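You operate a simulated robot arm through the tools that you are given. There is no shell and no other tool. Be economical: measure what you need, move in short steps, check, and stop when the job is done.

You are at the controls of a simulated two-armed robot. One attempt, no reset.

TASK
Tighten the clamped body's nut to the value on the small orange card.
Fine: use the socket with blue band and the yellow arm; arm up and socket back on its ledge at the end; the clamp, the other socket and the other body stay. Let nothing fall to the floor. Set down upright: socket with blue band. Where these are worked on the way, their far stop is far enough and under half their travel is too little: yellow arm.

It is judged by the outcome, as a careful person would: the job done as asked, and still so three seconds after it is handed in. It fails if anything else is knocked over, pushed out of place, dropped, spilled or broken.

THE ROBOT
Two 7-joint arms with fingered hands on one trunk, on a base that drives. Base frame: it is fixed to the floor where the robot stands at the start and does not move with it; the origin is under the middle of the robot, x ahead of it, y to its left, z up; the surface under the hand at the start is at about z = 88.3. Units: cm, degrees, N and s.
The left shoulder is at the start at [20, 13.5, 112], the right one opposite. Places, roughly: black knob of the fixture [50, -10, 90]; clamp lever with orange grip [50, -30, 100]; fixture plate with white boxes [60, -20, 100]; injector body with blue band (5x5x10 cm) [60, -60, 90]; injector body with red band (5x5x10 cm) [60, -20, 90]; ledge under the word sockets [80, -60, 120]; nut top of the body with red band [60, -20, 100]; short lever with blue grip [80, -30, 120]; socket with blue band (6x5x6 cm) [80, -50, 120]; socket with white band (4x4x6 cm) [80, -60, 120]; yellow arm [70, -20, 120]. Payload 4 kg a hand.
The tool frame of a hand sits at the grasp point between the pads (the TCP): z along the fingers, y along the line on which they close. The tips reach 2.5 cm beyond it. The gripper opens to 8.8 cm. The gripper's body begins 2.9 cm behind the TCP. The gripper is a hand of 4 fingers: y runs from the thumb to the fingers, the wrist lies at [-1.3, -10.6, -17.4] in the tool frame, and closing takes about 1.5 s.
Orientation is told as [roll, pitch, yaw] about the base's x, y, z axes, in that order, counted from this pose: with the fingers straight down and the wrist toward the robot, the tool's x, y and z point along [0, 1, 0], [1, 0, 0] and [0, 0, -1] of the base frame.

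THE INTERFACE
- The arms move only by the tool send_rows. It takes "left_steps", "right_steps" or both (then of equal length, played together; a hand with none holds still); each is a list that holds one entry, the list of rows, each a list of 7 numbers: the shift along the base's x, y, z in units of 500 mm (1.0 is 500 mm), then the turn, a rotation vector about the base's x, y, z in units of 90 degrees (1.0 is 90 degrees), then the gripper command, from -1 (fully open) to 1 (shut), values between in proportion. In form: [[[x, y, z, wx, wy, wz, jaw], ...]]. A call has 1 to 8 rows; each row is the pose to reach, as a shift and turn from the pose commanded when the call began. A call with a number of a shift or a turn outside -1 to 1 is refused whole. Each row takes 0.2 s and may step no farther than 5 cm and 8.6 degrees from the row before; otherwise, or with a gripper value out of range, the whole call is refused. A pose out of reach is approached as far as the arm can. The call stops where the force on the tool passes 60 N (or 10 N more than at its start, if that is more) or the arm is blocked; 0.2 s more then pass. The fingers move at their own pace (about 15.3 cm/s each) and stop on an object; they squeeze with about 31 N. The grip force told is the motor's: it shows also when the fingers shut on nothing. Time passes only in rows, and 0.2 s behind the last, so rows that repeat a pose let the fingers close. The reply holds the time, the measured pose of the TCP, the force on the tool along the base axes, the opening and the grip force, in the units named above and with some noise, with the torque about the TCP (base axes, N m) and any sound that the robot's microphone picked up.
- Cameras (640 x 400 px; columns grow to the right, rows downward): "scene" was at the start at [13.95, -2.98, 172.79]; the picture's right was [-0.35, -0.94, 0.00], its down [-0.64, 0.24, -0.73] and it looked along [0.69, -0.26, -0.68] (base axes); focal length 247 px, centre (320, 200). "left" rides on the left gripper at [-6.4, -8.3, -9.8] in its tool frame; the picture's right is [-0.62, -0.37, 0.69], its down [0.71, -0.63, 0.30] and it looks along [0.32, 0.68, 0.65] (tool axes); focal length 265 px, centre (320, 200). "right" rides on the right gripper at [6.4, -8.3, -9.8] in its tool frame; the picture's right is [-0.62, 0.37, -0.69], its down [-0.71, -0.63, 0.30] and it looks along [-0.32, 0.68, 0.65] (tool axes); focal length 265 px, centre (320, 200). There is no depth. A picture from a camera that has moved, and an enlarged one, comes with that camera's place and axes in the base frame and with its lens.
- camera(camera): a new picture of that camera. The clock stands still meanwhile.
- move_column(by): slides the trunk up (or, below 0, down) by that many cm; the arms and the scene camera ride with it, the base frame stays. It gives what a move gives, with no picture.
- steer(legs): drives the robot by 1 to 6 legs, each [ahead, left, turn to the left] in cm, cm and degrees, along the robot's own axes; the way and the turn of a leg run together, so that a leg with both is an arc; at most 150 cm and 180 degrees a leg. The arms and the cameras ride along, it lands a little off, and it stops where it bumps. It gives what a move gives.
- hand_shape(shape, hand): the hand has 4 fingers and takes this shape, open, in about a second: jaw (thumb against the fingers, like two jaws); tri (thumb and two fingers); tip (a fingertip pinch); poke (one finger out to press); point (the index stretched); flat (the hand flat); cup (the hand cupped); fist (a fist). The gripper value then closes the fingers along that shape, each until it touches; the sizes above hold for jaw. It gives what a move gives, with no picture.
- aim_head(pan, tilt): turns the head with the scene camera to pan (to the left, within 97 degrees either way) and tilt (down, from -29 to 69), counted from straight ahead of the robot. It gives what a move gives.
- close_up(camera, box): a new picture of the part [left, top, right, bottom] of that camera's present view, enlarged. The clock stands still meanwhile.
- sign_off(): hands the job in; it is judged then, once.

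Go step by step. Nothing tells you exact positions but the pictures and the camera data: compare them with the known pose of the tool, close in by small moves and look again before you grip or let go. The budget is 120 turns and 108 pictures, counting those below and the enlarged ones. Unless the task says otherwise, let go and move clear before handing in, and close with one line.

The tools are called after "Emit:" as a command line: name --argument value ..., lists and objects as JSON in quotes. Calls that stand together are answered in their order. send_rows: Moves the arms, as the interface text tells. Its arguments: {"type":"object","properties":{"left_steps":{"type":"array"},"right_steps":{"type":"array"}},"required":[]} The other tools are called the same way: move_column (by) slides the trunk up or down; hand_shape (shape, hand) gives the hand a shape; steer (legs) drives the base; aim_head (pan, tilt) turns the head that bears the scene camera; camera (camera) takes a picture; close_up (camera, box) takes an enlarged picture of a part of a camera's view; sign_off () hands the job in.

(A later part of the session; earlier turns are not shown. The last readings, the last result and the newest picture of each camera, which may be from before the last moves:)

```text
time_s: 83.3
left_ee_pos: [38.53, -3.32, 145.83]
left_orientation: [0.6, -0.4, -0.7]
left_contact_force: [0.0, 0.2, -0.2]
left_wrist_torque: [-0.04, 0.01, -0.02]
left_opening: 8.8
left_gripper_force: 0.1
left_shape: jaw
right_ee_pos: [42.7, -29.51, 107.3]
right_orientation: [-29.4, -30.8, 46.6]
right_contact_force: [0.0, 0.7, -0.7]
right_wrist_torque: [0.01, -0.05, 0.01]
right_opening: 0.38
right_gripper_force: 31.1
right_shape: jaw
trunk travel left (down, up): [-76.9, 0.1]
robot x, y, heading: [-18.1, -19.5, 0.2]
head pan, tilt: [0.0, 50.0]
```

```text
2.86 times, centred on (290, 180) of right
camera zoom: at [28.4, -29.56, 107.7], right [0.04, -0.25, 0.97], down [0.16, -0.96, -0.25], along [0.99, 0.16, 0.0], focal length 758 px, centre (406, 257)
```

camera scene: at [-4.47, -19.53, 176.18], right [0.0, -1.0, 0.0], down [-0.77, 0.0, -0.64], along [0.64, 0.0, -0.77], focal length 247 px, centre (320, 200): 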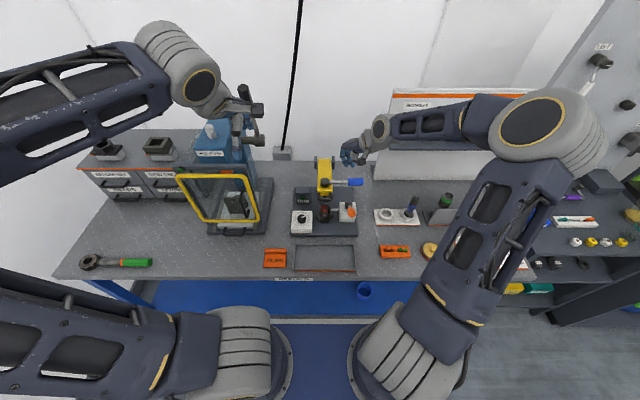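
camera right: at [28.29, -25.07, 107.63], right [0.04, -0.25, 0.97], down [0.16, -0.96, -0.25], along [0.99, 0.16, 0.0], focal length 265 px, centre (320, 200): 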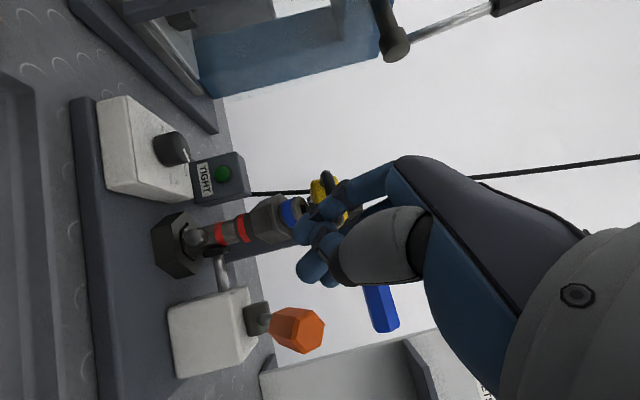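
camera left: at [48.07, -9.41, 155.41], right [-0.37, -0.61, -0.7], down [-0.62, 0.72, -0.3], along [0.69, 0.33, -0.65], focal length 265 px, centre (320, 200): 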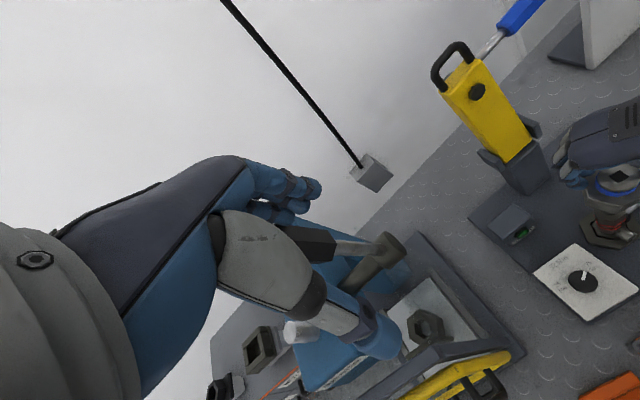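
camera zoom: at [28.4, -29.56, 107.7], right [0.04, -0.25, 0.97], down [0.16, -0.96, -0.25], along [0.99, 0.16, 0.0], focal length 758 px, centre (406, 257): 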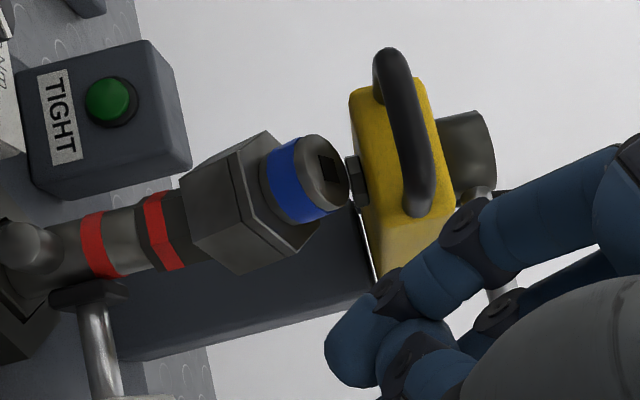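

This is decisive: the socket is leaning toward me and the drive is not in its hole, so it never seated. I'll raise the arm again by its lever grip, then reseat the socket. First, straighten the right hand above the lever grip.

Emit:
send_rows --right_steps '[[[0, 0, 0.08, 0, 0.09, 0, 1], [0, 0, 0.16, 0, 0.18, 0, 1], [0, 0, 0.24, 0, 0.27, 0, 0], [0, 0, 0.3, 0, 0.36, 0, -0.5], [0, 0, 0.36, 0, 0.42, 0, -1]]]'

Emit:
send_rows --right_steps '[[[0.06, -0.01, 0, 0, 0, -0.085, -1], [0.12, -0.03, 0, 0, 0, -0.17, -1], [0.18, -0.05, 0, 0, 0, -0.25, -1], [0.24, -0.06, 0, 0, 0, -0.33, -1], [0.3, -0.07, 0, 0, 0, -0.42, -1], [0.312, -0.07, 0, 0, 0, -0.43, -1]]]'

Emit:
camera --camera "right"

```text
time_s: 84.5
left_ee_pos: [38.55, -3.35, 145.76]
left_orientation: [0.5, -0.4, -0.7]
left_contact_force: [-0.5, -0.4, 1.0]
left_wrist_torque: [-0.01, -0.02, 0.05]
left_opening: 8.81
left_gripper_force: 0.1
left_shape: jaw
right_ee_pos: [42.69, -29.42, 125.36]
right_orientation: [-3.2, -2.7, 38.3]
right_contact_force: [-0.5, -0.4, -1.2]
right_wrist_torque: [0.0, -0.01, 0.03]
right_opening: 8.8
right_gripper_force: 0.1
right_shape: jaw
trunk travel left (down, up): [-76.9, 0.1]
robot x, y, heading: [-18.21, -19.45, 0.4]
head pan, tilt: [0.0, 50.0]
```

```text
time_s: 85.9
left_ee_pos: [38.49, -3.2, 145.86]
left_orientation: [0.6, -0.4, -0.8]
left_contact_force: [-0.3, 0.2, 0.1]
left_wrist_torque: [-0.02, 0.02, 0.03]
left_opening: 8.78
left_gripper_force: 0.1
left_shape: jaw
right_ee_pos: [58.14, -33.12, 125.16]
right_orientation: [-3.0, -2.5, -0.2]
right_contact_force: [-1.2, -0.6, -0.4]
right_wrist_torque: [0.01, 0.0, 0.0]
right_opening: 8.82
right_gripper_force: 0.1
right_shape: jaw
trunk travel left (down, up): [-76.9, 0.1]
robot x, y, heading: [-18.63, -19.52, 0.1]
head pan, tilt: [0.0, 50.0]
```

```text
15 pictures are left
camera right: at [49.47, -26.24, 134.29], right [0.34, -0.58, 0.74], down [-0.62, -0.73, -0.29], along [0.71, -0.36, -0.61], focal length 265 px, centre (320, 200)
```

right: 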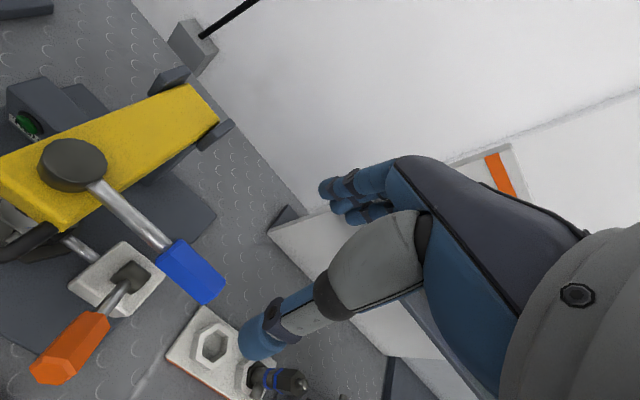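

The grip is directly below (≈ [58.1, -32.4, 111]). I'll go down and pinch it.

Emit:
send_rows --right_steps '[[[0, 0.01, -0.09, 0, 0, 0, -1], [0, 0.012, -0.18, 0, 0, 0, -1], [0, 0.012, -0.24, 0, 0, 0, -1], [0, 0.012, -0.275, 0, 0, 0, -1], [0, 0.012, -0.275, 0, 0, 0, 0], [0, 0.012, -0.275, 0, 0, 0, 1], [0, 0.012, -0.275, 0, 0, 0, 1], [0, 0.012, -0.275, 0, 0, 0, 1]]]'

```text
time_s: 87.7
left_ee_pos: [38.59, -3.38, 145.91]
left_orientation: [0.7, -0.5, -0.7]
left_contact_force: [-0.6, 0.1, 0.0]
left_wrist_torque: [-0.02, 0.0, 0.01]
left_opening: 8.79
left_gripper_force: 0.0
left_shape: jaw
right_ee_pos: [58.2, -32.47, 111.39]
right_orientation: [-2.9, -2.4, -0.1]
right_contact_force: [-1.0, -1.4, -2.6]
right_wrist_torque: [0.0, 0.03, 0.05]
right_opening: 1.59
right_gripper_force: 30.8
right_shape: jaw
trunk travel left (down, up): [-76.9, 0.1]
robot x, y, heading: [-18.38, -19.64, 0.0]
head pan, tilt: [0.0, 50.0]
```

Gripped. I'll lift along the arc about the hinge (≈ [74, 105.5]), first 40°.

Emit:
send_rows --right_steps '[[[0.011, 0, 0.026, 0, 0, 0, 1], [0.024, 0, 0.051, 0, 0, 0, 1], [0.04, 0, 0.076, 0, 0, 0, 1], [0.058, 0, 0.099, 0, 0, 0, 1], [0.078, 0, 0.12, 0, 0, 0, 1], [0.099, 0, 0.14, 0, 0, 0, 1], [0.122, 0, 0.158, 0, 0, 0, 1], [0.147, 0, 0.174, 0, 0, 0, 1]]]'

Emit:
camera --camera "scene"

```text
time_s: 89.5
left_ee_pos: [38.59, -3.42, 145.91]
left_orientation: [0.6, -0.4, -0.7]
left_contact_force: [0.5, 0.2, -0.8]
left_wrist_torque: [0.0, -0.03, -0.01]
left_opening: 8.76
left_gripper_force: 0.1
left_shape: jaw
right_ee_pos: [65.54, -32.5, 120.07]
right_orientation: [-3.0, -2.3, -0.2]
right_contact_force: [-0.4, -0.1, -2.2]
right_wrist_torque: [0.02, 0.04, 0.01]
right_opening: 1.35
right_gripper_force: 30.9
right_shape: jaw
trunk travel left (down, up): [-76.9, 0.1]
robot x, y, heading: [-18.14, -19.41, 0.3]
head pan, tilt: [0.0, 50.0]
```

```text
14 pictures are left
camera scene: at [-4.38, -19.62, 176.18], right [0.0, -1.0, 0.0], down [-0.77, 0.0, -0.64], along [0.64, 0.0, -0.77], focal length 247 px, centre (320, 200)
```

scene: 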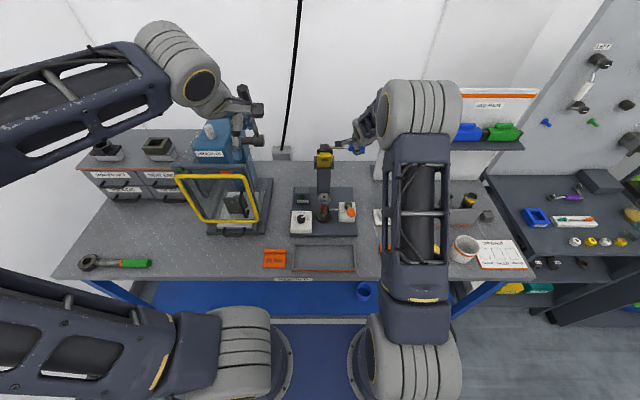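

Arm lifting nicely. Continuing to upright.

Emit:
send_rows --right_steps '[[[0.035, 0, 0.018, 0, 0, 0, 1], [0.075, 0, 0.032, 0, 0, 0, 1], [0.115, 0, 0.041, 0, 0, 0, 1], [0.155, 0, 0.046, 0, 0, 0, 1], [0.195, 0, 0.045, 0, 0, 0, 1], [0.235, 0, 0.04, 0, 0, 0, 1], [0.27, 0, 0.031, 0, 0, 0, 1], [0.296, 0, 0.022, 0, 0, 0, 1]]]'

Emit:
close_up --camera "scene" --box '[270, 90, 400, 240]'

```text
time_s: 91.3
left_ee_pos: [38.17, -3.32, 146.03]
left_orientation: [0.6, -0.5, -0.7]
left_contact_force: [0.0, -0.5, 0.0]
left_wrist_torque: [-0.01, -0.02, 0.01]
left_opening: 8.78
left_gripper_force: 0.0
left_shape: jaw
right_ee_pos: [79.7, -32.67, 121.08]
right_orientation: [-3.0, -1.5, -0.1]
right_contact_force: [-45.8, -0.7, 8.0]
right_wrist_torque: [0.09, -1.25, 0.28]
right_opening: 1.47
right_gripper_force: 30.8
right_shape: jaw
trunk travel left (down, up): [-76.9, 0.1]
robot x, y, heading: [-18.33, -19.61, 0.3]
head pan, tilt: [0.0, 50.0]
stopped in row 8 (right hand): the force on the tool passed its limit at 64 N (the readings are from after the stop); the commanded pose is now the measured one
```

```text
2.67 times, centred on (335, 165) of scene
camera zoom: at [-4.78, -19.62, 176.21], right [0.0, -1.0, 0.0], down [-0.77, 0.0, -0.64], along [0.64, 0.0, -0.77], focal length 659 px, centre (280, 293)
```

zoom: 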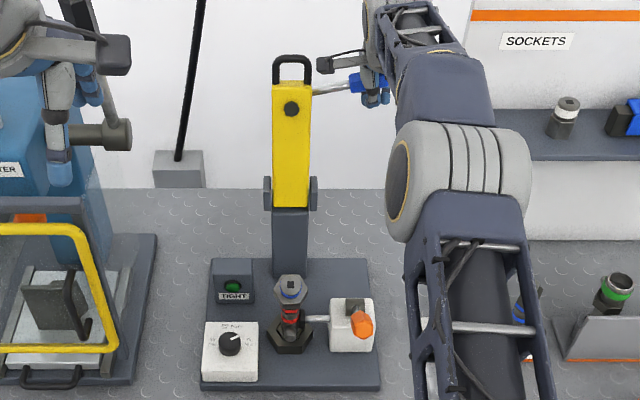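

The arm is upright on its back stop. I'll let go of the lever and bring the hand above the socket.

Emit:
send_rows --right_steps '[[[-0.006, 0, 0, 0, 0, 0, 0], [-0.006, 0, 0, 0, 0, 0, -1], [-0.006, -0.01, 0.08, 0, 0, 0, -1], [-0.06, -0.01, 0.15, 0, 0, 0.09, -1], [-0.14, 0, 0.19, 0, 0, 0.18, -1], [-0.23, 0.03, 0.2, 0, 0, 0.27, -1], [-0.32, 0.07, 0.2, 0, 0, 0.35, -1], [-0.4, 0.12, 0.18, 0, 0, 0.43, -1]]]'

Emit:
send_rows --right_steps '[[[-0.03, 0.06, -0.04, 0, 0, 0, -0.8], [-0.04, 0.11, -0.1, 0, 0, 0, -0.7]]]'

Emit:
camera --camera "right"

```text
time_s: 93.1
left_ee_pos: [38.55, -3.39, 145.97]
left_orientation: [0.7, -0.4, -0.7]
left_contact_force: [0.8, 0.2, -0.6]
left_wrist_torque: [0.0, 0.01, 0.0]
left_opening: 8.78
left_gripper_force: 0.0
left_shape: jaw
right_ee_pos: [60.01, -26.49, 129.96]
right_orientation: [-3.2, -1.8, 38.8]
right_contact_force: [0.0, 0.2, -0.7]
right_wrist_torque: [-0.01, 0.02, -0.01]
right_opening: 8.78
right_gripper_force: 0.0
right_shape: jaw
trunk travel left (down, up): [-76.9, 0.1]
robot x, y, heading: [-18.23, -19.16, 0.1]
head pan, tilt: [0.0, 50.0]
```

```text
time_s: 93.7
left_ee_pos: [38.58, -3.28, 145.89]
left_orientation: [0.7, -0.4, -0.7]
left_contact_force: [0.5, 0.4, 0.4]
left_wrist_torque: [0.07, 0.0, -0.02]
left_opening: 8.78
left_gripper_force: 0.0
left_shape: jaw
right_ee_pos: [57.9, -21.44, 124.91]
right_orientation: [-3.1, -1.9, 38.6]
right_contact_force: [-0.1, -0.5, 1.6]
right_wrist_torque: [0.06, -0.02, 0.0]
right_opening: 7.49
right_gripper_force: 0.0
right_shape: jaw
trunk travel left (down, up): [-76.9, 0.1]
robot x, y, heading: [-18.46, -19.27, 0.2]
head pan, tilt: [0.0, 50.0]
```

```text
12 pictures are left
camera right: at [46.87, -21.41, 134.19], right [0.63, -0.24, 0.74], down [-0.03, -0.96, -0.29], along [0.77, 0.16, -0.61], focal length 265 px, centre (320, 200)
```

right: 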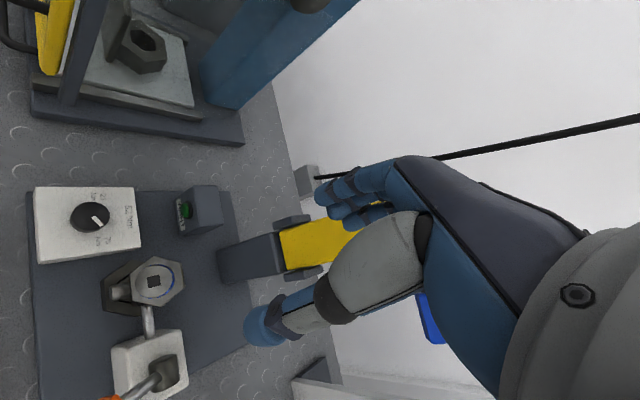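

The socket's top leans toward me (top ≈ [55.9, -21.0, 105.5]). I'll square the hand at yaw 0 so the pads straighten it along x, and grip the neck.

Emit:
send_rows --right_steps '[[[-0.01, 0.003, -0.03, 0.003, 0.008, -0.085, -1], [-0.02, 0.005, -0.06, 0.006, 0.016, -0.17, -1], [-0.03, 0.007, -0.1, 0.009, 0.024, -0.255, -1], [-0.036, 0.008, -0.14, 0.012, 0.032, -0.34, -1], [-0.036, 0.008, -0.2, 0.013, 0.038, -0.43, -1], [-0.036, 0.008, -0.27, 0.013, 0.038, -0.43, -1], [-0.036, 0.008, -0.33, 0.013, 0.038, -0.43, -1], [-0.036, 0.008, -0.37, 0.013, 0.038, -0.43, -1]]]'

Emit:
close_up --camera "right" --box '[180, 130, 440, 340]'

```text
time_s: 95.5
left_ee_pos: [38.56, -3.33, 145.82]
left_orientation: [0.6, -0.4, -0.7]
left_contact_force: [0.5, -0.2, 0.2]
left_wrist_torque: [0.04, 0.01, 0.02]
left_opening: 8.76
left_gripper_force: 0.1
left_shape: jaw
right_ee_pos: [56.32, -20.78, 106.51]
right_orientation: [-0.8, 1.0, -0.1]
right_contact_force: [0.4, -0.6, 0.4]
right_wrist_torque: [-0.02, -0.02, -0.02]
right_opening: 8.82
right_gripper_force: 0.1
right_shape: jaw
trunk travel left (down, up): [-76.9, 0.1]
robot x, y, heading: [-18.19, -19.51, -0.1]
head pan, tilt: [0.0, 50.0]
```

```text
1.90 times, centred on (310, 235) of right
camera zoom: at [48.18, -14.26, 116.37], right [0.38, -0.61, 0.7], down [-0.64, -0.72, -0.28], along [0.67, -0.34, -0.66], focal length 506 px, centre (339, 133)
```

zoom: 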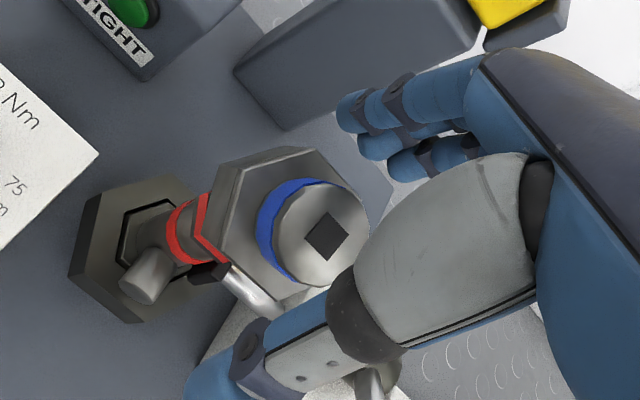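

Socket and nut flange hexes look parallel, so the misfit was lateral: the drive axis shows the nut at x≈58.0, I was about 0.6 cm short. I'll grip the neck now.

Emit:
send_rows --right_steps '[[[-0.008, -0.002, -0.01, 0, 0, 0, -1], [-0.01, -0.003, -0.02, 0, 0, 0, -0.6], [-0.01, -0.003, -0.02, 0, 0, 0, 0], [-0.01, -0.003, -0.02, 0, 0, 0, 0.5], [-0.01, -0.003, -0.02, 0, 0, 0, 1], [-0.01, -0.003, -0.02, 0, 0, 0, 1], [-0.01, -0.003, -0.02, 0, 0, 0, 1]]]'

Emit:
send_rows --right_steps '[[[0, 0, 0.02, 0, 0, 0, 1], [0, 0, 0.06, 0, 0, 0, 1], [0, 0, 0.12, 0, 0, 0, 1]]]'

Emit:
camera --camera "right"

```text
time_s: 97.1
left_ee_pos: [38.5, -3.36, 145.92]
left_orientation: [0.7, -0.4, -0.8]
left_contact_force: [0.0, -0.9, 0.1]
left_wrist_torque: [0.01, 0.04, 0.0]
left_opening: 8.78
left_gripper_force: 0.0
left_shape: jaw
right_ee_pos: [55.79, -20.73, 105.54]
right_orientation: [-0.9, 0.9, 0.0]
right_contact_force: [7.1, -1.1, 7.4]
right_wrist_torque: [-0.03, -0.66, 0.07]
right_opening: 4.36
right_gripper_force: 31.6
right_shape: jaw
trunk travel left (down, up): [-76.9, 0.1]
robot x, y, heading: [-18.39, -19.55, 0.1]
head pan, tilt: [0.0, 50.0]
```

```text
time_s: 97.9
left_ee_pos: [38.51, -3.37, 145.81]
left_orientation: [0.6, -0.3, -0.7]
left_contact_force: [1.1, 1.3, -0.5]
left_wrist_torque: [0.0, 0.01, 0.01]
left_opening: 8.76
left_gripper_force: 0.1
left_shape: jaw
right_ee_pos: [55.89, -21.13, 111.56]
right_orientation: [-0.9, 1.2, -0.2]
right_contact_force: [1.1, 0.5, -1.7]
right_wrist_torque: [0.01, 0.01, 0.0]
right_opening: 4.35
right_gripper_force: 30.5
right_shape: jaw
trunk travel left (down, up): [-76.9, 0.1]
robot x, y, heading: [-18.33, -19.38, 0.2]
head pan, tilt: [0.0, 50.0]
```

```text
10 pictures are left
camera right: at [47.79, -14.55, 121.46], right [0.38, -0.61, 0.69], down [-0.64, -0.72, -0.28], along [0.67, -0.34, -0.66], focal length 265 px, centre (320, 200)
```

right: 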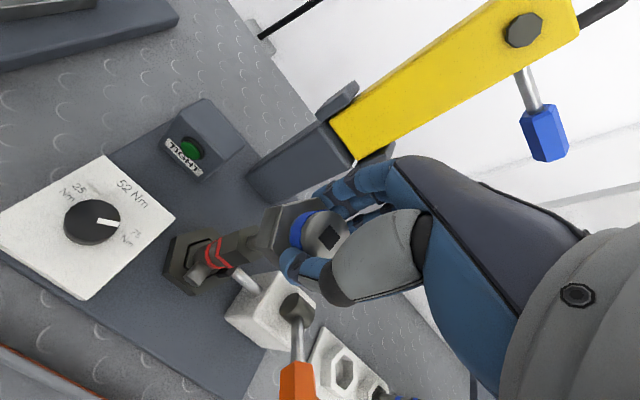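

The socket came up but may still be tilted in the grip. I'll look closer.

Emit:
close_up --camera "right" --box '[150, 170, 370, 320]'

```text
2.67 times, centred on (260, 245) of right
camera zoom: at [47.79, -14.55, 121.46], right [0.38, -0.61, 0.69], down [-0.64, -0.72, -0.28], along [0.67, -0.34, -0.66], focal length 708 px, centre (480, 80)
```

zoom: 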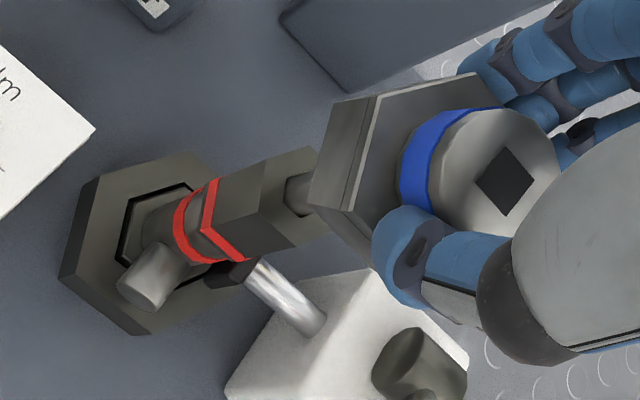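

The socket is slightly tilted (about 5°) and needs to move about 1.8 cm in +x to sit over the nut axis. I'll correct both and re-check.

Emit:
send_rows --right_steps '[[[0.01, 0, 0.02, 0, 0.03, 0, 1], [0.024, 0, 0.02, 0, 0.06, 0, 1], [0.036, 0, 0.02, 0, 0.06, 0, 1]]]'

Emit:
close_up --camera "right" --box '[150, 170, 370, 320]'

```text
time_s: 98.7
left_ee_pos: [38.58, -3.34, 145.9]
left_orientation: [0.6, -0.5, -0.7]
left_contact_force: [0.6, -0.4, -0.4]
left_wrist_torque: [0.02, -0.04, 0.03]
left_opening: 8.79
left_gripper_force: 0.1
left_shape: jaw
right_ee_pos: [57.7, -21.01, 112.46]
right_orientation: [-0.9, 6.5, -0.1]
right_contact_force: [-0.2, -0.1, -0.7]
right_wrist_torque: [0.02, 0.05, 0.02]
right_opening: 4.34
right_gripper_force: 30.9
right_shape: jaw
trunk travel left (down, up): [-76.9, 0.1]
robot x, y, heading: [-18.48, -19.71, -0.1]
head pan, tilt: [0.0, 50.0]
```

```text
2.67 times, centred on (260, 245) of right
camera zoom: at [50.51, -14.53, 123.19], right [0.44, -0.61, 0.66], down [-0.66, -0.72, -0.22], along [0.61, -0.34, -0.72], focal length 708 px, centre (480, 80)
```

zoom: 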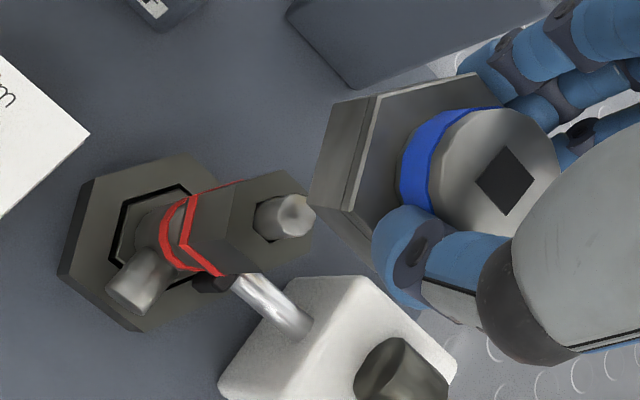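

Socket and nut axes now line up and the socket is vertical, with the hexes parallel. Lowering gently, reading force.

Emit:
send_rows --right_steps '[[[0, 0, -0.03, 0, 0, 0, 1], [0, 0, -0.06, 0, 0, 0, 1], [0, 0, -0.08, 0, 0, 0, 1], [0, 0, -0.09, 0, 0, 0, 1], [0, 0, -0.1, 0, 0, 0, 1]]]'

```text
time_s: 99.9
left_ee_pos: [38.53, -3.34, 145.96]
left_orientation: [0.7, -0.4, -0.6]
left_contact_force: [-0.6, 0.2, -0.2]
left_wrist_torque: [0.0, -0.04, 0.01]
left_opening: 8.76
left_gripper_force: 0.1
left_shape: jaw
right_ee_pos: [57.5, -20.95, 107.57]
right_orientation: [-0.9, 6.4, -0.1]
right_contact_force: [0.3, -0.1, -1.1]
right_wrist_torque: [-0.01, 0.02, 0.0]
right_opening: 4.35
right_gripper_force: 31.0
right_shape: jaw
trunk travel left (down, up): [-76.9, 0.1]
robot x, y, heading: [-18.2, -19.54, 0.1]
head pan, tilt: [0.0, 50.0]
```

Emit:
send_rows --right_steps '[[[0, 0, -0.008, 0, 0, 0, 1], [0, 0, -0.016, 0, 0, 0, 1], [0, 0, -0.024, 0, 0, 0, 1]]]'

```text
time_s: 100.7
left_ee_pos: [38.34, -3.32, 146.09]
left_orientation: [0.5, -0.6, -0.8]
left_contact_force: [-0.2, 0.7, 0.6]
left_wrist_torque: [0.0, 0.0, 0.01]
left_opening: 8.78
left_gripper_force: 0.0
left_shape: jaw
right_ee_pos: [57.9, -20.89, 107.15]
right_orientation: [-0.7, 5.8, -0.1]
right_contact_force: [-6.9, -2.7, 55.4]
right_wrist_torque: [0.17, 0.83, 0.01]
right_opening: 4.81
right_gripper_force: 31.1
right_shape: jaw
trunk travel left (down, up): [-76.9, 0.1]
robot x, y, heading: [-18.54, -19.71, 0.1]
head pan, tilt: [0.0, 50.0]
```

Contact at 55 N with the load on the -x/+y rim, meaning the socket is slightly too far in +x. I'll back up, shift -0.4 cm x and +0.15 cm y, and try again.

Emit:
send_rows --right_steps '[[[0, 0, 0.016, 0, 0, 0, 1], [0, 0, 0.034, 0, 0, 0, 1], [-0.008, 0.003, 0.034, 0, 0, 0, 1], [-0.008, 0.003, 0.034, 0, 0, 0, 1], [-0.008, 0.003, 0.022, 0, 0, 0, 1], [-0.008, 0.003, 0.014, 0, 0, 0, 1], [-0.008, 0.003, 0.006, 0, 0, 0, 1]]]'

```text
time_s: 102.3
left_ee_pos: [38.38, -3.27, 145.95]
left_orientation: [0.5, -0.4, -0.7]
left_contact_force: [-0.6, -0.7, -0.4]
left_wrist_torque: [-0.02, 0.01, 0.0]
left_opening: 8.77
left_gripper_force: 0.1
left_shape: jaw
right_ee_pos: [57.2, -20.75, 107.1]
right_orientation: [-0.8, 6.1, -0.1]
right_contact_force: [-7.7, -1.7, 26.2]
right_wrist_torque: [0.12, 0.5, 0.02]
right_opening: 4.5
right_gripper_force: 31.0
right_shape: jaw
trunk travel left (down, up): [-76.9, 0.1]
robot x, y, heading: [-18.34, -19.17, 0.1]
head pan, tilt: [0.0, 50.0]
```

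Contact is now centred in x; perhaps a small hex rotation mismatch remains. I'll wiggle the yaw under light pressure and see if it drops.

Emit:
send_rows --right_steps '[[[-0.004, 0.002, 0.0, 0, 0, 0.03, 1], [-0.004, 0.002, 0.0, 0, 0, 0.06, 1], [-0.004, 0.002, -0.002, 0, 0, 0.09, 1], [-0.004, 0.002, -0.004, 0, 0, 0.12, 1], [-0.004, 0.002, -0.006, 0, 0, 0.15, 1], [-0.004, 0.002, -0.006, 0, 0, 0.18, 1]]]'

```text
time_s: 103.7
left_ee_pos: [38.4, -3.29, 145.96]
left_orientation: [0.7, -0.6, -0.6]
left_contact_force: [0.0, -0.6, 0.0]
left_wrist_torque: [-0.03, 0.0, -0.01]
left_opening: 8.78
left_gripper_force: 0.1
left_shape: jaw
right_ee_pos: [57.14, -20.61, 106.93]
right_orientation: [-0.9, 5.8, 16.1]
right_contact_force: [-4.9, -4.8, 57.3]
right_wrist_torque: [-0.16, 0.45, -0.18]
right_opening: 4.75
right_gripper_force: 30.8
right_shape: jaw
trunk travel left (down, up): [-76.9, 0.1]
robot x, y, heading: [-18.35, -19.54, 0.2]
head pan, tilt: [0.0, 50.0]
```

Not dropping; the contact is nearly centred. I need one close look at the mouth versus the nut.

Emit:
close_up --camera "right" --box '[150, 170, 370, 320]'

```text
2.67 times, centred on (260, 245) of right
camera zoom: at [48.31, -16.37, 117.49], right [0.59, -0.46, 0.66], down [-0.43, -0.87, -0.23], along [0.68, -0.15, -0.71], focal length 708 px, centre (480, 80)
```

zoom: 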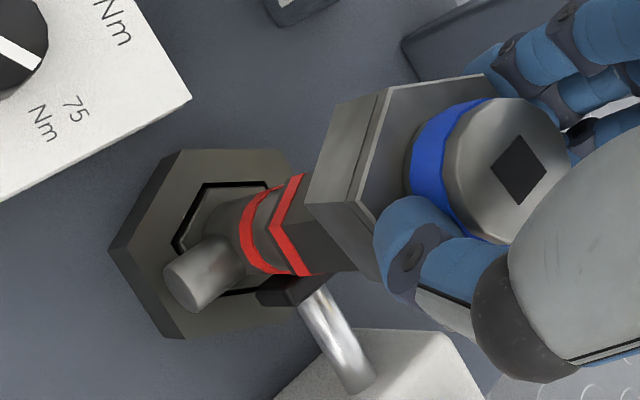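

The socket is still resting on top of the nut rather than over it, with a centred contact — a rotation mismatch. I'll ease the pressure and scan yaw the other way, watching for the force to vanish.

Emit:
send_rows --right_steps '[[[0.002, -0.002, 0.005, 0, 0, -0.06, 1], [0.002, -0.002, 0.005, 0, 0, -0.12, 1], [0.002, -0.002, 0.005, 0, 0, -0.18, 1], [0.002, -0.002, 0.005, 0, 0, -0.24, 1]]]'

Emit:
send_rows --right_steps '[[[0, 0, 0, 0, 0, -0.05, 1], [0, 0, 0, 0, 0, -0.1, 1]]]'

Emit:
send_rows --right_steps '[[[0, 0, 0, 0, 0, -0.05, 1], [0, 0, 0, 0, 0, -0.1, 1]]]'

```text
time_s: 104.7
left_ee_pos: [38.44, -3.32, 145.89]
left_orientation: [0.5, -0.4, -0.7]
left_contact_force: [0.6, 0.2, -0.6]
left_wrist_torque: [0.08, -0.01, -0.02]
left_opening: 8.76
left_gripper_force: 0.0
left_shape: jaw
right_ee_pos: [57.0, -20.82, 106.44]
right_orientation: [-1.0, 6.8, -5.7]
right_contact_force: [0.5, 0.2, -2.3]
right_wrist_torque: [0.07, 0.03, 0.02]
right_opening: 4.36
right_gripper_force: 31.0
right_shape: jaw
trunk travel left (down, up): [-76.9, 0.1]
robot x, y, heading: [-17.93, -19.61, 0.2]
head pan, tilt: [0.0, 50.0]
```

```text
time_s: 105.3
left_ee_pos: [38.48, -3.31, 145.83]
left_orientation: [0.6, -0.4, -0.6]
left_contact_force: [-0.3, -0.1, -0.9]
left_wrist_torque: [-0.01, -0.01, 0.01]
left_opening: 8.76
left_gripper_force: 0.1
left_shape: jaw
right_ee_pos: [56.92, -20.58, 106.57]
right_orientation: [-0.9, 6.4, -14.6]
right_contact_force: [-3.7, 3.2, -1.8]
right_wrist_torque: [0.12, 0.19, 0.11]
right_opening: 4.27
right_gripper_force: 31.2
right_shape: jaw
trunk travel left (down, up): [-76.9, 0.1]
robot x, y, heading: [-18.18, -19.8, 0.2]
head pan, tilt: [0.0, 50.0]
```

```text
time_s: 105.9
left_ee_pos: [38.47, -3.37, 145.88]
left_orientation: [0.6, -0.3, -0.7]
left_contact_force: [0.5, -0.4, -0.2]
left_wrist_torque: [0.02, 0.03, 0.0]
left_opening: 8.79
left_gripper_force: 0.1
left_shape: jaw
right_ee_pos: [57.08, -20.51, 106.67]
right_orientation: [-0.9, 6.4, -23.6]
right_contact_force: [-3.0, 8.4, -3.7]
right_wrist_torque: [0.28, 0.2, 0.23]
right_opening: 4.29
right_gripper_force: 31.3
right_shape: jaw
trunk travel left (down, up): [-76.9, 0.1]
robot x, y, heading: [-18.41, -19.67, 0.3]
head pan, tilt: [0.0, 50.0]
```

It dropped in at yaw ≈ -6° (force vanished, and turning now meets torque). I'll turn back to that angle and press down gently to seat it.

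Emit:
send_rows --right_steps '[[[0, 0, 0, 0, 0, 0.08, 1], [0, 0, 0, 0, 0, 0.16, 1], [0, 0, 0, 0, 0, 0.18, 1], [0, 0, -0.012, 0, 0, 0.18, 1], [0, 0, -0.024, 0, 0, 0.18, 1]]]'

Emit:
send_rows --right_steps '[[[0, 0, -0.012, 0, 0, 0, 1], [0, 0, -0.024, 0, 0, 0, 1], [0, 0, -0.036, 0, 0, 0, 1]]]'

```text
time_s: 107.1
left_ee_pos: [38.28, -3.26, 145.96]
left_orientation: [0.6, -0.5, -0.6]
left_contact_force: [0.7, 0.3, 0.1]
left_wrist_torque: [-0.03, 0.04, 0.04]
left_opening: 8.77
left_gripper_force: 0.0
left_shape: jaw
right_ee_pos: [57.29, -20.52, 105.83]
right_orientation: [-0.6, 5.9, -7.0]
right_contact_force: [-9.7, 9.3, 35.9]
right_wrist_torque: [-0.02, 0.16, 0.04]
right_opening: 4.15
right_gripper_force: 30.8
right_shape: jaw
trunk travel left (down, up): [-76.9, 0.1]
robot x, y, heading: [-18.11, -19.25, 0.1]
head pan, tilt: [0.0, 50.0]
```

```text
time_s: 107.5
left_ee_pos: [38.36, -3.34, 145.95]
left_orientation: [0.6, -0.5, -0.7]
left_contact_force: [0.4, 0.1, -0.3]
left_wrist_torque: [0.03, -0.02, -0.02]
left_opening: 8.78
left_gripper_force: 0.0
left_shape: jaw
right_ee_pos: [57.47, -20.22, 105.73]
right_orientation: [-0.3, 5.5, -7.0]
right_contact_force: [-12.1, 3.8, 27.8]
right_wrist_torque: [-0.07, 0.35, -0.01]
right_opening: 3.86
right_gripper_force: 31.0
right_shape: jaw
trunk travel left (down, up): [-76.9, 0.1]
robot x, y, heading: [-18.13, -19.94, 0.1]
head pan, tilt: [0.0, 50.0]
stopped in row 2 (right hand): the force on the tool passed its limit at 64 N (the readings are from after the stop); the commanded pose is now the measured one
```

It went down to z≈105.7 with side loads. I'll release so it can self-align, lift away and look.

Emit:
send_rows --right_steps '[[[0, 0, 0.005, 0, 0, 0, 0], [0, 0, 0.005, 0, 0, 0, -0.5], [0, 0, 0.01, 0, 0, 0, -1], [0, 0, 0.05, 0, 0, 0, -1], [0, 0, 0.13, 0, -0.02, 0, -1], [0, 0, 0.22, 0, -0.06, 0, -1]]]'

Emit:
close_up --camera "right" --box '[90, 170, 350, 350]'

```text
time_s: 109.0
left_ee_pos: [38.41, -3.37, 145.83]
left_orientation: [0.7, -0.3, -0.7]
left_contact_force: [0.4, 0.1, 0.2]
left_wrist_torque: [-0.03, 0.02, -0.01]
left_opening: 8.79
left_gripper_force: 0.0
left_shape: jaw
right_ee_pos: [57.52, -20.26, 116.29]
right_orientation: [0.2, 0.5, -7.1]
right_contact_force: [0.0, 0.4, 0.2]
right_wrist_torque: [-0.01, -0.02, -0.01]
right_opening: 8.77
right_gripper_force: 0.1
right_shape: jaw
trunk travel left (down, up): [-76.9, 0.1]
robot x, y, heading: [-18.03, -19.76, 0.3]
head pan, tilt: [0.0, 50.0]
```

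```text
2.22 times, centred on (220, 260) of right
camera zoom: at [50.06, -12.93, 126.25], right [0.29, -0.66, 0.69], down [-0.72, -0.63, -0.3], along [0.63, -0.4, -0.66], focal length 590 px, centre (542, 67)
```

zoom: 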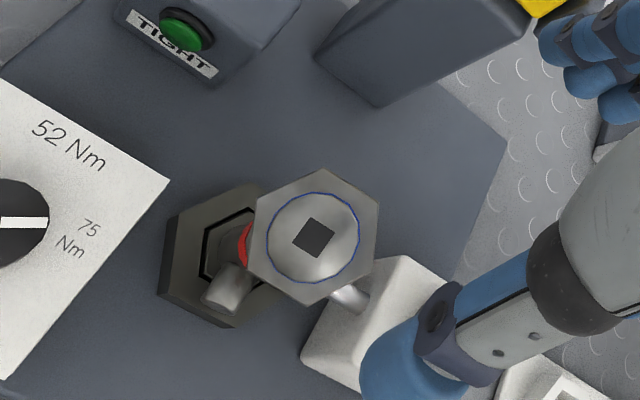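

The socket is still leaning (toward me and +y by about 27°), because it was tilted within my grip. I'll tilt the hand to match its axis, regrip it squarely, and then straighten.

Emit:
send_rows --right_steps '[[[-0.02, 0.02, -0.02, -0.055, -0.051, 0, -1], [-0.04, 0.035, -0.05, -0.11, -0.103, 0, -1], [-0.05, 0.045, -0.085, -0.164, -0.154, 0, -1], [-0.055, 0.049, -0.118, -0.219, -0.205, 0, -1], [-0.045, 0.038, -0.15, -0.219, -0.205, 0, -1], [-0.035, 0.027, -0.18, -0.219, -0.205, 0, -1], [-0.024, 0.016, -0.204, -0.219, -0.205, 0, -1]]]'

Emit:
close_up --camera "right" --box '[150, 150, 410, 330]'

```text
time_s: 110.5
left_ee_pos: [38.52, -3.11, 145.95]
left_orientation: [0.6, -0.5, -0.7]
left_contact_force: [0.0, -0.5, 1.3]
left_wrist_torque: [-0.01, 0.0, 0.0]
left_opening: 8.8
left_gripper_force: 0.1
left_shape: jaw
right_ee_pos: [56.16, -19.56, 106.29]
right_orientation: [-17.8, -20.3, -3.9]
right_contact_force: [0.6, -1.0, 0.3]
right_wrist_torque: [-0.01, -0.01, -0.04]
right_opening: 8.8
right_gripper_force: 0.0
right_shape: jaw
trunk travel left (down, up): [-76.9, 0.1]
robot x, y, heading: [-18.18, -19.57, -0.1]
head pan, tilt: [0.0, 50.0]
```

```text
2.22 times, centred on (280, 240) of right
camera zoom: at [46.53, -9.82, 110.37], right [0.03, -0.38, 0.92], down [-0.62, -0.73, -0.28], along [0.79, -0.56, -0.26], focal length 590 px, centre (409, 111)
```

zoom: 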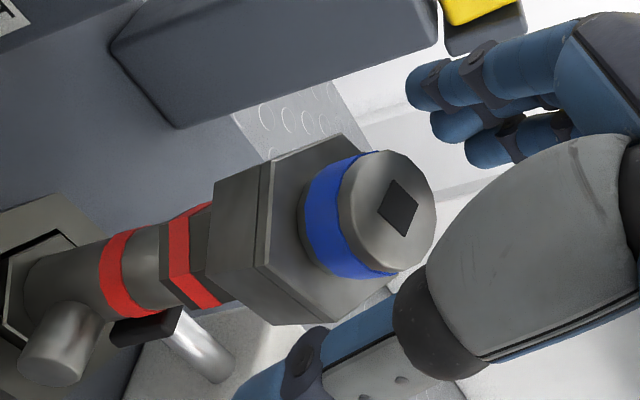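

The hand is now aligned with the socket's axis; it sits about 0.6 cm lower than the TCP. I'll follow it down and close.

Emit:
send_rows --right_steps '[[[0.002, 0, -0.01, 0, 0, 0, -1], [0.002, 0, -0.01, 0, 0, 0, -0.5], [0.002, 0, -0.01, 0, 0, 0, 0], [0.002, 0, -0.01, 0, 0, 0, 0.5], [0.002, 0, -0.01, 0, 0, 0, 1], [0.002, 0, -0.01, 0, 0, 0, 1], [0.002, 0, -0.01, 0, 0, 0, 1]]]'

```text
time_s: 112.2
left_ee_pos: [38.39, -3.3, 145.81]
left_orientation: [0.6, -0.4, -0.7]
left_contact_force: [-0.2, -0.5, 0.0]
left_wrist_torque: [0.01, -0.01, -0.01]
left_opening: 8.77
left_gripper_force: 0.0
left_shape: jaw
right_ee_pos: [56.33, -19.66, 105.87]
right_orientation: [-17.8, -20.2, -3.9]
right_contact_force: [-2.6, 4.5, 12.5]
right_wrist_torque: [-0.03, -0.1, 0.02]
right_opening: 3.12
right_gripper_force: 31.1
right_shape: jaw
trunk travel left (down, up): [-76.9, 0.1]
robot x, y, heading: [-17.95, -19.43, 0.3]
head pan, tilt: [0.0, 50.0]
```

Square grip now (3.1 cm). I'll lift it off along its own axis, then straighten the hand to vertical above the nut.

Emit:
send_rows --right_steps '[[[-0.01, 0.011, 0.03, 0, 0, 0, 1], [-0.02, 0.022, 0.06, 0, 0, 0, 1], [-0.025, 0.026, 0.085, 0, 0, 0, 1], [-0.01, 0.012, 0.11, 0.055, 0.051, 0, 1], [0.005, 0, 0.125, 0.11, 0.103, 0, 1], [0.02, -0.015, 0.133, 0.164, 0.154, 0, 1], [0.031, -0.029, 0.137, 0.219, 0.205, 0, 1], [0.031, -0.029, 0.137, 0.219, 0.205, 0, 1]]]'

Emit:
close_up --camera "right" --box '[150, 170, 370, 320]'

```text
time_s: 114.0
left_ee_pos: [38.49, -3.44, 145.81]
left_orientation: [0.6, -0.4, -0.6]
left_contact_force: [0.5, -0.2, 0.2]
left_wrist_torque: [0.0, 0.0, 0.03]
left_opening: 8.79
left_gripper_force: 0.1
left_shape: jaw
right_ee_pos: [57.9, -21.05, 112.62]
right_orientation: [0.2, 0.4, -7.1]
right_contact_force: [0.2, 0.6, -1.6]
right_wrist_torque: [-0.04, -0.01, -0.01]
right_opening: 2.92
right_gripper_force: 30.8
right_shape: jaw
trunk travel left (down, up): [-76.9, 0.1]
robot x, y, heading: [-18.24, -19.16, 0.2]
head pan, tilt: [0.0, 50.0]
```

```text
2.67 times, centred on (260, 245) of right
camera zoom: at [50.46, -13.83, 122.58], right [0.29, -0.66, 0.69], down [-0.72, -0.63, -0.3], along [0.63, -0.4, -0.66], focal length 708 px, centre (480, 80)
```

zoom: 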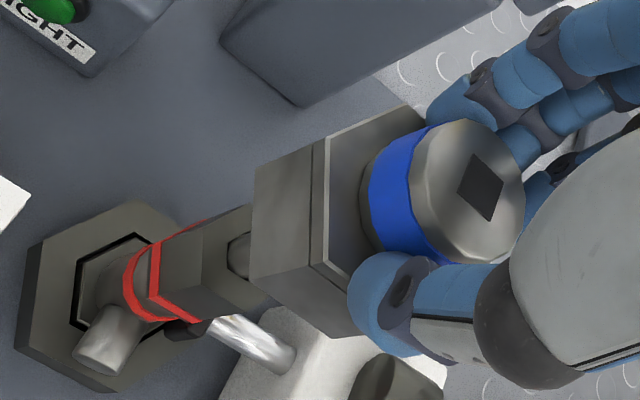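

Socket now hangs vertical and on the nut's axis; only a few degrees of yaw remain. I'll add +4° and lower.

Emit:
send_rows --right_steps '[[[0, 0, -0.03, 0, 0, 0.045, 1], [0, 0, -0.06, 0, 0, 0.045, 1], [0, 0, -0.08, 0, 0, 0.045, 1], [0, 0, -0.095, 0, 0, 0.045, 1], [0, 0, -0.107, 0, 0, 0.045, 1]]]'

Emit:
send_rows --right_steps '[[[0, 0, -0.008, 0, 0, 0, 1], [0, 0, -0.014, 0, 0, 0, 1]]]'

```text
time_s: 115.2
left_ee_pos: [38.53, -3.28, 145.84]
left_orientation: [0.5, -0.5, -0.7]
left_contact_force: [0.9, 0.6, 1.0]
left_wrist_torque: [-0.02, 0.01, 0.0]
left_opening: 8.78
left_gripper_force: 0.0
left_shape: jaw
right_ee_pos: [57.9, -21.08, 107.27]
right_orientation: [0.1, 0.3, -2.9]
right_contact_force: [0.4, 0.6, 1.0]
right_wrist_torque: [0.01, -0.03, -0.01]
right_opening: 2.92
right_gripper_force: 30.8
right_shape: jaw
trunk travel left (down, up): [-76.9, 0.1]
robot x, y, heading: [-18.44, -19.7, 0.1]
head pan, tilt: [0.0, 50.0]
```

```text
time_s: 115.8
left_ee_pos: [38.4, -3.33, 145.94]
left_orientation: [0.7, -0.4, -0.7]
left_contact_force: [0.4, 0.0, 0.5]
left_wrist_torque: [-0.01, 0.0, 0.01]
left_opening: 8.79
left_gripper_force: 0.1
left_shape: jaw
right_ee_pos: [58.15, -20.95, 107.08]
right_orientation: [0.4, -0.3, -2.9]
right_contact_force: [-2.3, 6.1, 31.6]
right_wrist_torque: [-0.02, -0.44, 0.07]
right_opening: 2.96
right_gripper_force: 31.7
right_shape: jaw
trunk travel left (down, up): [-76.9, 0.1]
robot x, y, heading: [-17.97, -19.8, 0.1]
head pan, tilt: [0.0, 50.0]
```

The load is on the +x/-y rim, so the socket must go slightly +x and -y — matching the hub axis at [58.2, -21.2]. I'll lift, shift (+0.4, -0.25) and lower again.

Emit:
send_rows --right_steps '[[[0, 0, 0.02, 0, 0, 0, 1], [0.008, -0.005, 0.024, 0, 0, 0, 1], [0.008, -0.005, 0.024, 0, 0, 0, 1], [0.008, -0.005, 0.01, 0, 0, 0, 1], [0.008, -0.005, 0.002, 0, 0, 0, 1], [0.008, -0.005, -0.004, 0, 0, 0, 1]]]'

```text
time_s: 117.2
left_ee_pos: [38.26, -3.32, 145.95]
left_orientation: [0.6, -0.5, -0.6]
left_contact_force: [-0.5, -0.8, 0.3]
left_wrist_torque: [-0.02, -0.02, -0.02]
left_opening: 8.77
left_gripper_force: 0.0
left_shape: jaw
right_ee_pos: [58.6, -21.38, 106.83]
right_orientation: [0.4, -0.2, -3.1]
right_contact_force: [-9.0, 2.0, 50.8]
right_wrist_torque: [-0.08, 1.29, -0.12]
right_opening: 3.15
right_gripper_force: 31.4
right_shape: jaw
trunk travel left (down, up): [-76.9, 0.1]
robot x, y, heading: [-18.61, -19.49, 0.1]
head pan, tilt: [0.0, 50.0]
```

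Now loaded on the opposite rim, so the true axis is between: x≈58.1. I'll back off, set that, and press lightly while scanning yaw.

Emit:
send_rows --right_steps '[[[0, 0, 0.02, 0, 0, 0, 1], [-0.004, 0, 0.024, 0, 0, 0, 1], [-0.004, 0, 0.018, 0, 0, 0, 1], [-0.004, 0, 0.01, 0, 0, 0, 1], [-0.004, 0, 0.004, 0, 0, 0, 1]]]'

Emit:
send_rows --right_steps '[[[0, 0, 0, 0, 0, 0.03, 1], [0, 0, 0, 0, 0, 0.06, 1], [0, 0, 0, 0, 0, 0.09, 1]]]'

```text
time_s: 118.3
left_ee_pos: [38.5, -3.35, 145.89]
left_orientation: [0.5, -0.4, -0.7]
left_contact_force: [-0.2, 0.2, -0.1]
left_wrist_torque: [0.02, 0.02, 0.0]
left_opening: 8.78
left_gripper_force: 0.1
left_shape: jaw
right_ee_pos: [57.99, -21.25, 106.55]
right_orientation: [0.2, 0.5, -3.1]
right_contact_force: [0.4, -0.1, -1.1]
right_wrist_torque: [0.02, -0.03, -0.01]
right_opening: 2.93
right_gripper_force: 31.6
right_shape: jaw
trunk travel left (down, up): [-76.9, 0.1]
robot x, y, heading: [-18.27, -19.37, 0.1]
head pan, tilt: [0.0, 50.0]
```

```text
time_s: 119.2
left_ee_pos: [38.49, -3.25, 145.87]
left_orientation: [0.6, -0.4, -0.8]
left_contact_force: [-0.2, -0.1, 0.2]
left_wrist_torque: [0.04, 0.0, 0.01]
left_opening: 8.77
left_gripper_force: 0.1
left_shape: jaw
right_ee_pos: [58.1, -21.34, 106.48]
right_orientation: [0.1, 0.4, 5.1]
right_contact_force: [0.1, 0.2, -1.6]
right_wrist_torque: [-0.02, -0.03, -0.05]
right_opening: 2.96
right_gripper_force: 31.5
right_shape: jaw
trunk travel left (down, up): [-76.9, 0.1]
robot x, y, heading: [-18.41, -19.62, -0.0]
head pan, tilt: [0.0, 50.0]
```

It slipped past the rim at [58.0, -21.25] with no force. Lowering further.

Emit:
send_rows --right_steps '[[[0, 0, -0.01, 0, 0, -0.04, 1], [0, 0, -0.02, 0, 0, -0.08, 1], [0, 0, -0.03, 0, 0, -0.08, 1]]]'

Emit:
send_rows --right_steps '[[[0, 0, -0.01, 0, 0, 0, 1], [0, 0, -0.02, 0, 0, 0, 1], [0, 0, -0.03, 0, 0, 0, 1]]]'

```text
time_s: 120.0
left_ee_pos: [38.46, -3.25, 145.93]
left_orientation: [0.6, -0.4, -0.8]
left_contact_force: [-0.5, 0.1, 1.1]
left_wrist_torque: [0.05, 0.03, 0.0]
left_opening: 8.78
left_gripper_force: 0.0
left_shape: jaw
right_ee_pos: [58.08, -21.45, 105.36]
right_orientation: [0.3, 0.2, -2.1]
right_contact_force: [-3.7, 1.6, 6.9]
right_wrist_torque: [0.04, 0.03, 0.0]
right_opening: 2.92
right_gripper_force: 30.4
right_shape: jaw
trunk travel left (down, up): [-76.9, 0.1]
robot x, y, heading: [-18.07, -19.4, 0.0]
head pan, tilt: [0.0, 50.0]
```

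```text
time_s: 120.6
left_ee_pos: [38.37, -3.29, 145.86]
left_orientation: [0.6, -0.5, -0.7]
left_contact_force: [-1.1, -0.1, 0.5]
left_wrist_torque: [-0.02, 0.02, 0.0]
left_opening: 8.78
left_gripper_force: 0.1
left_shape: jaw
right_ee_pos: [58.76, -21.22, 105.0]
right_orientation: [0.6, -1.1, -2.2]
right_contact_force: [-9.7, 0.4, 23.7]
right_wrist_torque: [-0.04, 0.55, -0.03]
right_opening: 2.98
right_gripper_force: 30.4
right_shape: jaw
trunk travel left (down, up): [-76.9, 0.1]
robot x, y, heading: [-18.32, -19.85, 0.2]
head pan, tilt: [0.0, 50.0]
stopped in row 3 (right hand): the force on the tool passed its limit at 66 N (the readings are from after the stop); the commanded pose is now the measured one
```

It bottomed at z≈105.0, about 2 cm over the nut. I'll centre, release gently, lift and check.

Emit:
send_rows --right_steps '[[[-0.007, -0.001, 0.003, 0, 0.012, 0, 1], [-0.013, -0.001, 0.004, 0, 0.015, 0, 1], [-0.013, -0.001, 0.004, 0, 0.015, 0, 0.3], [-0.013, -0.001, 0.004, 0, 0.015, 0, -0.3], [-0.013, -0.001, 0.004, 0, 0.015, 0, -1], [-0.013, -0.001, 0.004, 0, 0.015, 0, -1], [-0.013, -0.001, 0.08, 0, 0.015, 0, -1], [-0.013, -0.001, 0.17, 0, 0.015, 0, -1]]]'

Emit:
close_up --camera "right" --box '[90, 170, 350, 350]'

```text
time_s: 122.4
left_ee_pos: [38.47, -3.28, 145.97]
left_orientation: [0.6, -0.4, -0.6]
left_contact_force: [-0.1, 0.6, -0.6]
left_wrist_torque: [0.0, -0.05, -0.02]
left_opening: 8.78
left_gripper_force: 0.0
left_shape: jaw
right_ee_pos: [57.91, -21.41, 113.34]
right_orientation: [0.4, 0.6, -2.2]
right_contact_force: [-0.4, 1.3, -0.3]
right_wrist_torque: [-0.01, -0.02, -0.03]
right_opening: 8.79
right_gripper_force: 0.0
right_shape: jaw
trunk travel left (down, up): [-76.9, 0.1]
robot x, y, heading: [-18.33, -19.72, 0.1]
head pan, tilt: [0.0, 50.0]
```

```text
2.22 times, centred on (220, 260) of right
camera zoom: at [49.97, -14.78, 123.3], right [0.35, -0.64, 0.68], down [-0.66, -0.69, -0.3], along [0.66, -0.34, -0.66], focal length 590 px, centre (542, 67)
```

zoom: 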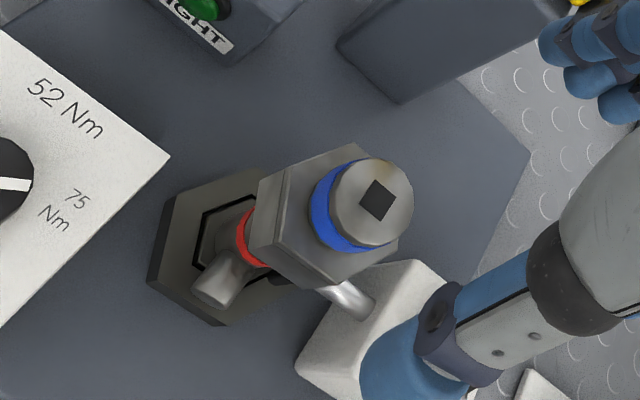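

The socket is upright and well down over the nut now. Next I'll bring the arm down in a controlled way, gripping the lever's blue grip and reversing the arc that raised it.

Emit:
send_rows --right_steps '[[[0, 0, 0.09, 0, 0, 0, -1], [0, -0.02, 0.18, 0, 0, 0, -1], [0.04, -0.07, 0.25, 0, 0, 0, -1], [0.11, -0.118, 0.3, 0, 0, 0, -1], [0.19, -0.165, 0.33, 0, 0, 0, -1], [0.27, -0.21, 0.34, 0, 0, 0.01, -1], [0.35, -0.225, 0.35, 0, 0, 0.02, -1], [0.425, -0.225, 0.35, 0, 0, 0.02, -1]]]'

Emit:
send_rows --right_steps '[[[0.004, 0, -0.06, 0, 0, 0, -1], [0.006, 0, -0.12, 0, 0, 0, -1], [0.006, 0, -0.16, 0, 0, 0, -1], [0.006, 0, -0.192, 0, 0, 0, -1], [0.006, 0, -0.192, 0, 0, 0, 0], [0.006, 0, -0.192, 0, 0, 0, 1], [0.006, 0, -0.192, 0, 0, 0, 1], [0.006, 0, -0.192, 0, 0, 0, 1]]]'

```text
time_s: 124.2
left_ee_pos: [38.36, -3.35, 146.05]
left_orientation: [0.6, -0.6, -0.7]
left_contact_force: [-0.6, 0.3, 1.1]
left_wrist_torque: [0.01, -0.06, 0.0]
left_opening: 8.79
left_gripper_force: 0.0
left_shape: jaw
right_ee_pos: [78.11, -32.6, 131.04]
right_orientation: [0.4, 0.6, -0.4]
right_contact_force: [-0.8, -0.4, 0.5]
right_wrist_torque: [-0.03, -0.03, 0.03]
right_opening: 8.82
right_gripper_force: 0.1
right_shape: jaw
right hand out of reach, approached as far as the arm can: row 8
trunk travel left (down, up): [-76.9, 0.1]
robot x, y, heading: [-18.22, -19.7, -0.0]
head pan, tilt: [0.0, 50.0]
```

```text
time_s: 126.0
left_ee_pos: [38.37, -3.42, 145.97]
left_orientation: [0.6, -0.4, -0.7]
left_contact_force: [0.4, -0.9, 0.1]
left_wrist_torque: [0.01, -0.02, 0.01]
left_opening: 8.8
left_gripper_force: 0.0
left_shape: jaw
right_ee_pos: [78.54, -32.62, 121.11]
right_orientation: [0.4, 0.6, -0.3]
right_contact_force: [-6.4, 0.0, -0.4]
right_wrist_torque: [0.0, -0.02, 0.05]
right_opening: 1.68
right_gripper_force: 31.2
right_shape: jaw
trunk travel left (down, up): [-76.9, 0.1]
robot x, y, heading: [-18.18, -19.8, 0.2]
head pan, tilt: [0.0, 50.0]
```

Grip holds the lever. Swinging the arm down along the arc.

Emit:
send_rows --right_steps '[[[-0.03, 0, 0.012, 0, 0, 0, 1], [-0.062, 0, 0.018, 0, 0, 0, 1], [-0.092, 0, 0.02, 0, 0, 0, 1], [-0.12, 0, 0.018, 0, 0, 0, 1], [-0.15, 0, 0.014, 0, 0, 0, 1], [-0.178, 0, 0.008, 0, 0, 0, 1], [-0.206, 0, -0.002, 0, 0, 0, 1], [-0.233, 0, -0.012, 0, 0, 0, 1]]]'

Emit:
send_rows --right_steps '[[[-0.025, 0, -0.013, 0, 0, 0, 1], [-0.051, 0, -0.029, 0, 0, 0, 1], [-0.074, 0, -0.047, 0, 0, 0, 1], [-0.096, 0, -0.067, 0, 0, 0, 1], [-0.117, 0, -0.091, 0, 0, 0, 1]]]'

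```text
time_s: 127.8
left_ee_pos: [38.43, -3.33, 145.99]
left_orientation: [0.5, -0.3, -0.7]
left_contact_force: [-0.1, 0.5, 0.1]
left_wrist_torque: [-0.01, 0.01, -0.01]
left_opening: 8.78
left_gripper_force: 0.1
left_shape: jaw
right_ee_pos: [66.91, -32.61, 120.63]
right_orientation: [0.5, 0.6, -0.3]
right_contact_force: [-0.6, 1.1, -0.5]
right_wrist_torque: [-0.05, -0.03, -0.03]
right_opening: 1.19
right_gripper_force: 31.0
right_shape: jaw
trunk travel left (down, up): [-76.9, 0.1]
robot x, y, heading: [-18.48, -19.43, 0.1]
head pan, tilt: [0.0, 50.0]
```

```text
time_s: 129.0
left_ee_pos: [38.65, -3.27, 145.88]
left_orientation: [0.6, -0.4, -0.7]
left_contact_force: [0.3, 0.5, 0.0]
left_wrist_torque: [0.0, 0.02, -0.02]
left_opening: 8.79
left_gripper_force: 0.1
left_shape: jaw
right_ee_pos: [61.21, -32.61, 115.87]
right_orientation: [0.4, 0.6, -0.3]
right_contact_force: [-0.3, -1.0, -1.4]
right_wrist_torque: [0.01, -0.02, -0.01]
right_opening: 1.18
right_gripper_force: 31.0
right_shape: jaw
trunk travel left (down, up): [-76.9, 0.1]
robot x, y, heading: [-18.33, -19.93, 0.1]
head pan, tilt: [0.0, 50.0]
```

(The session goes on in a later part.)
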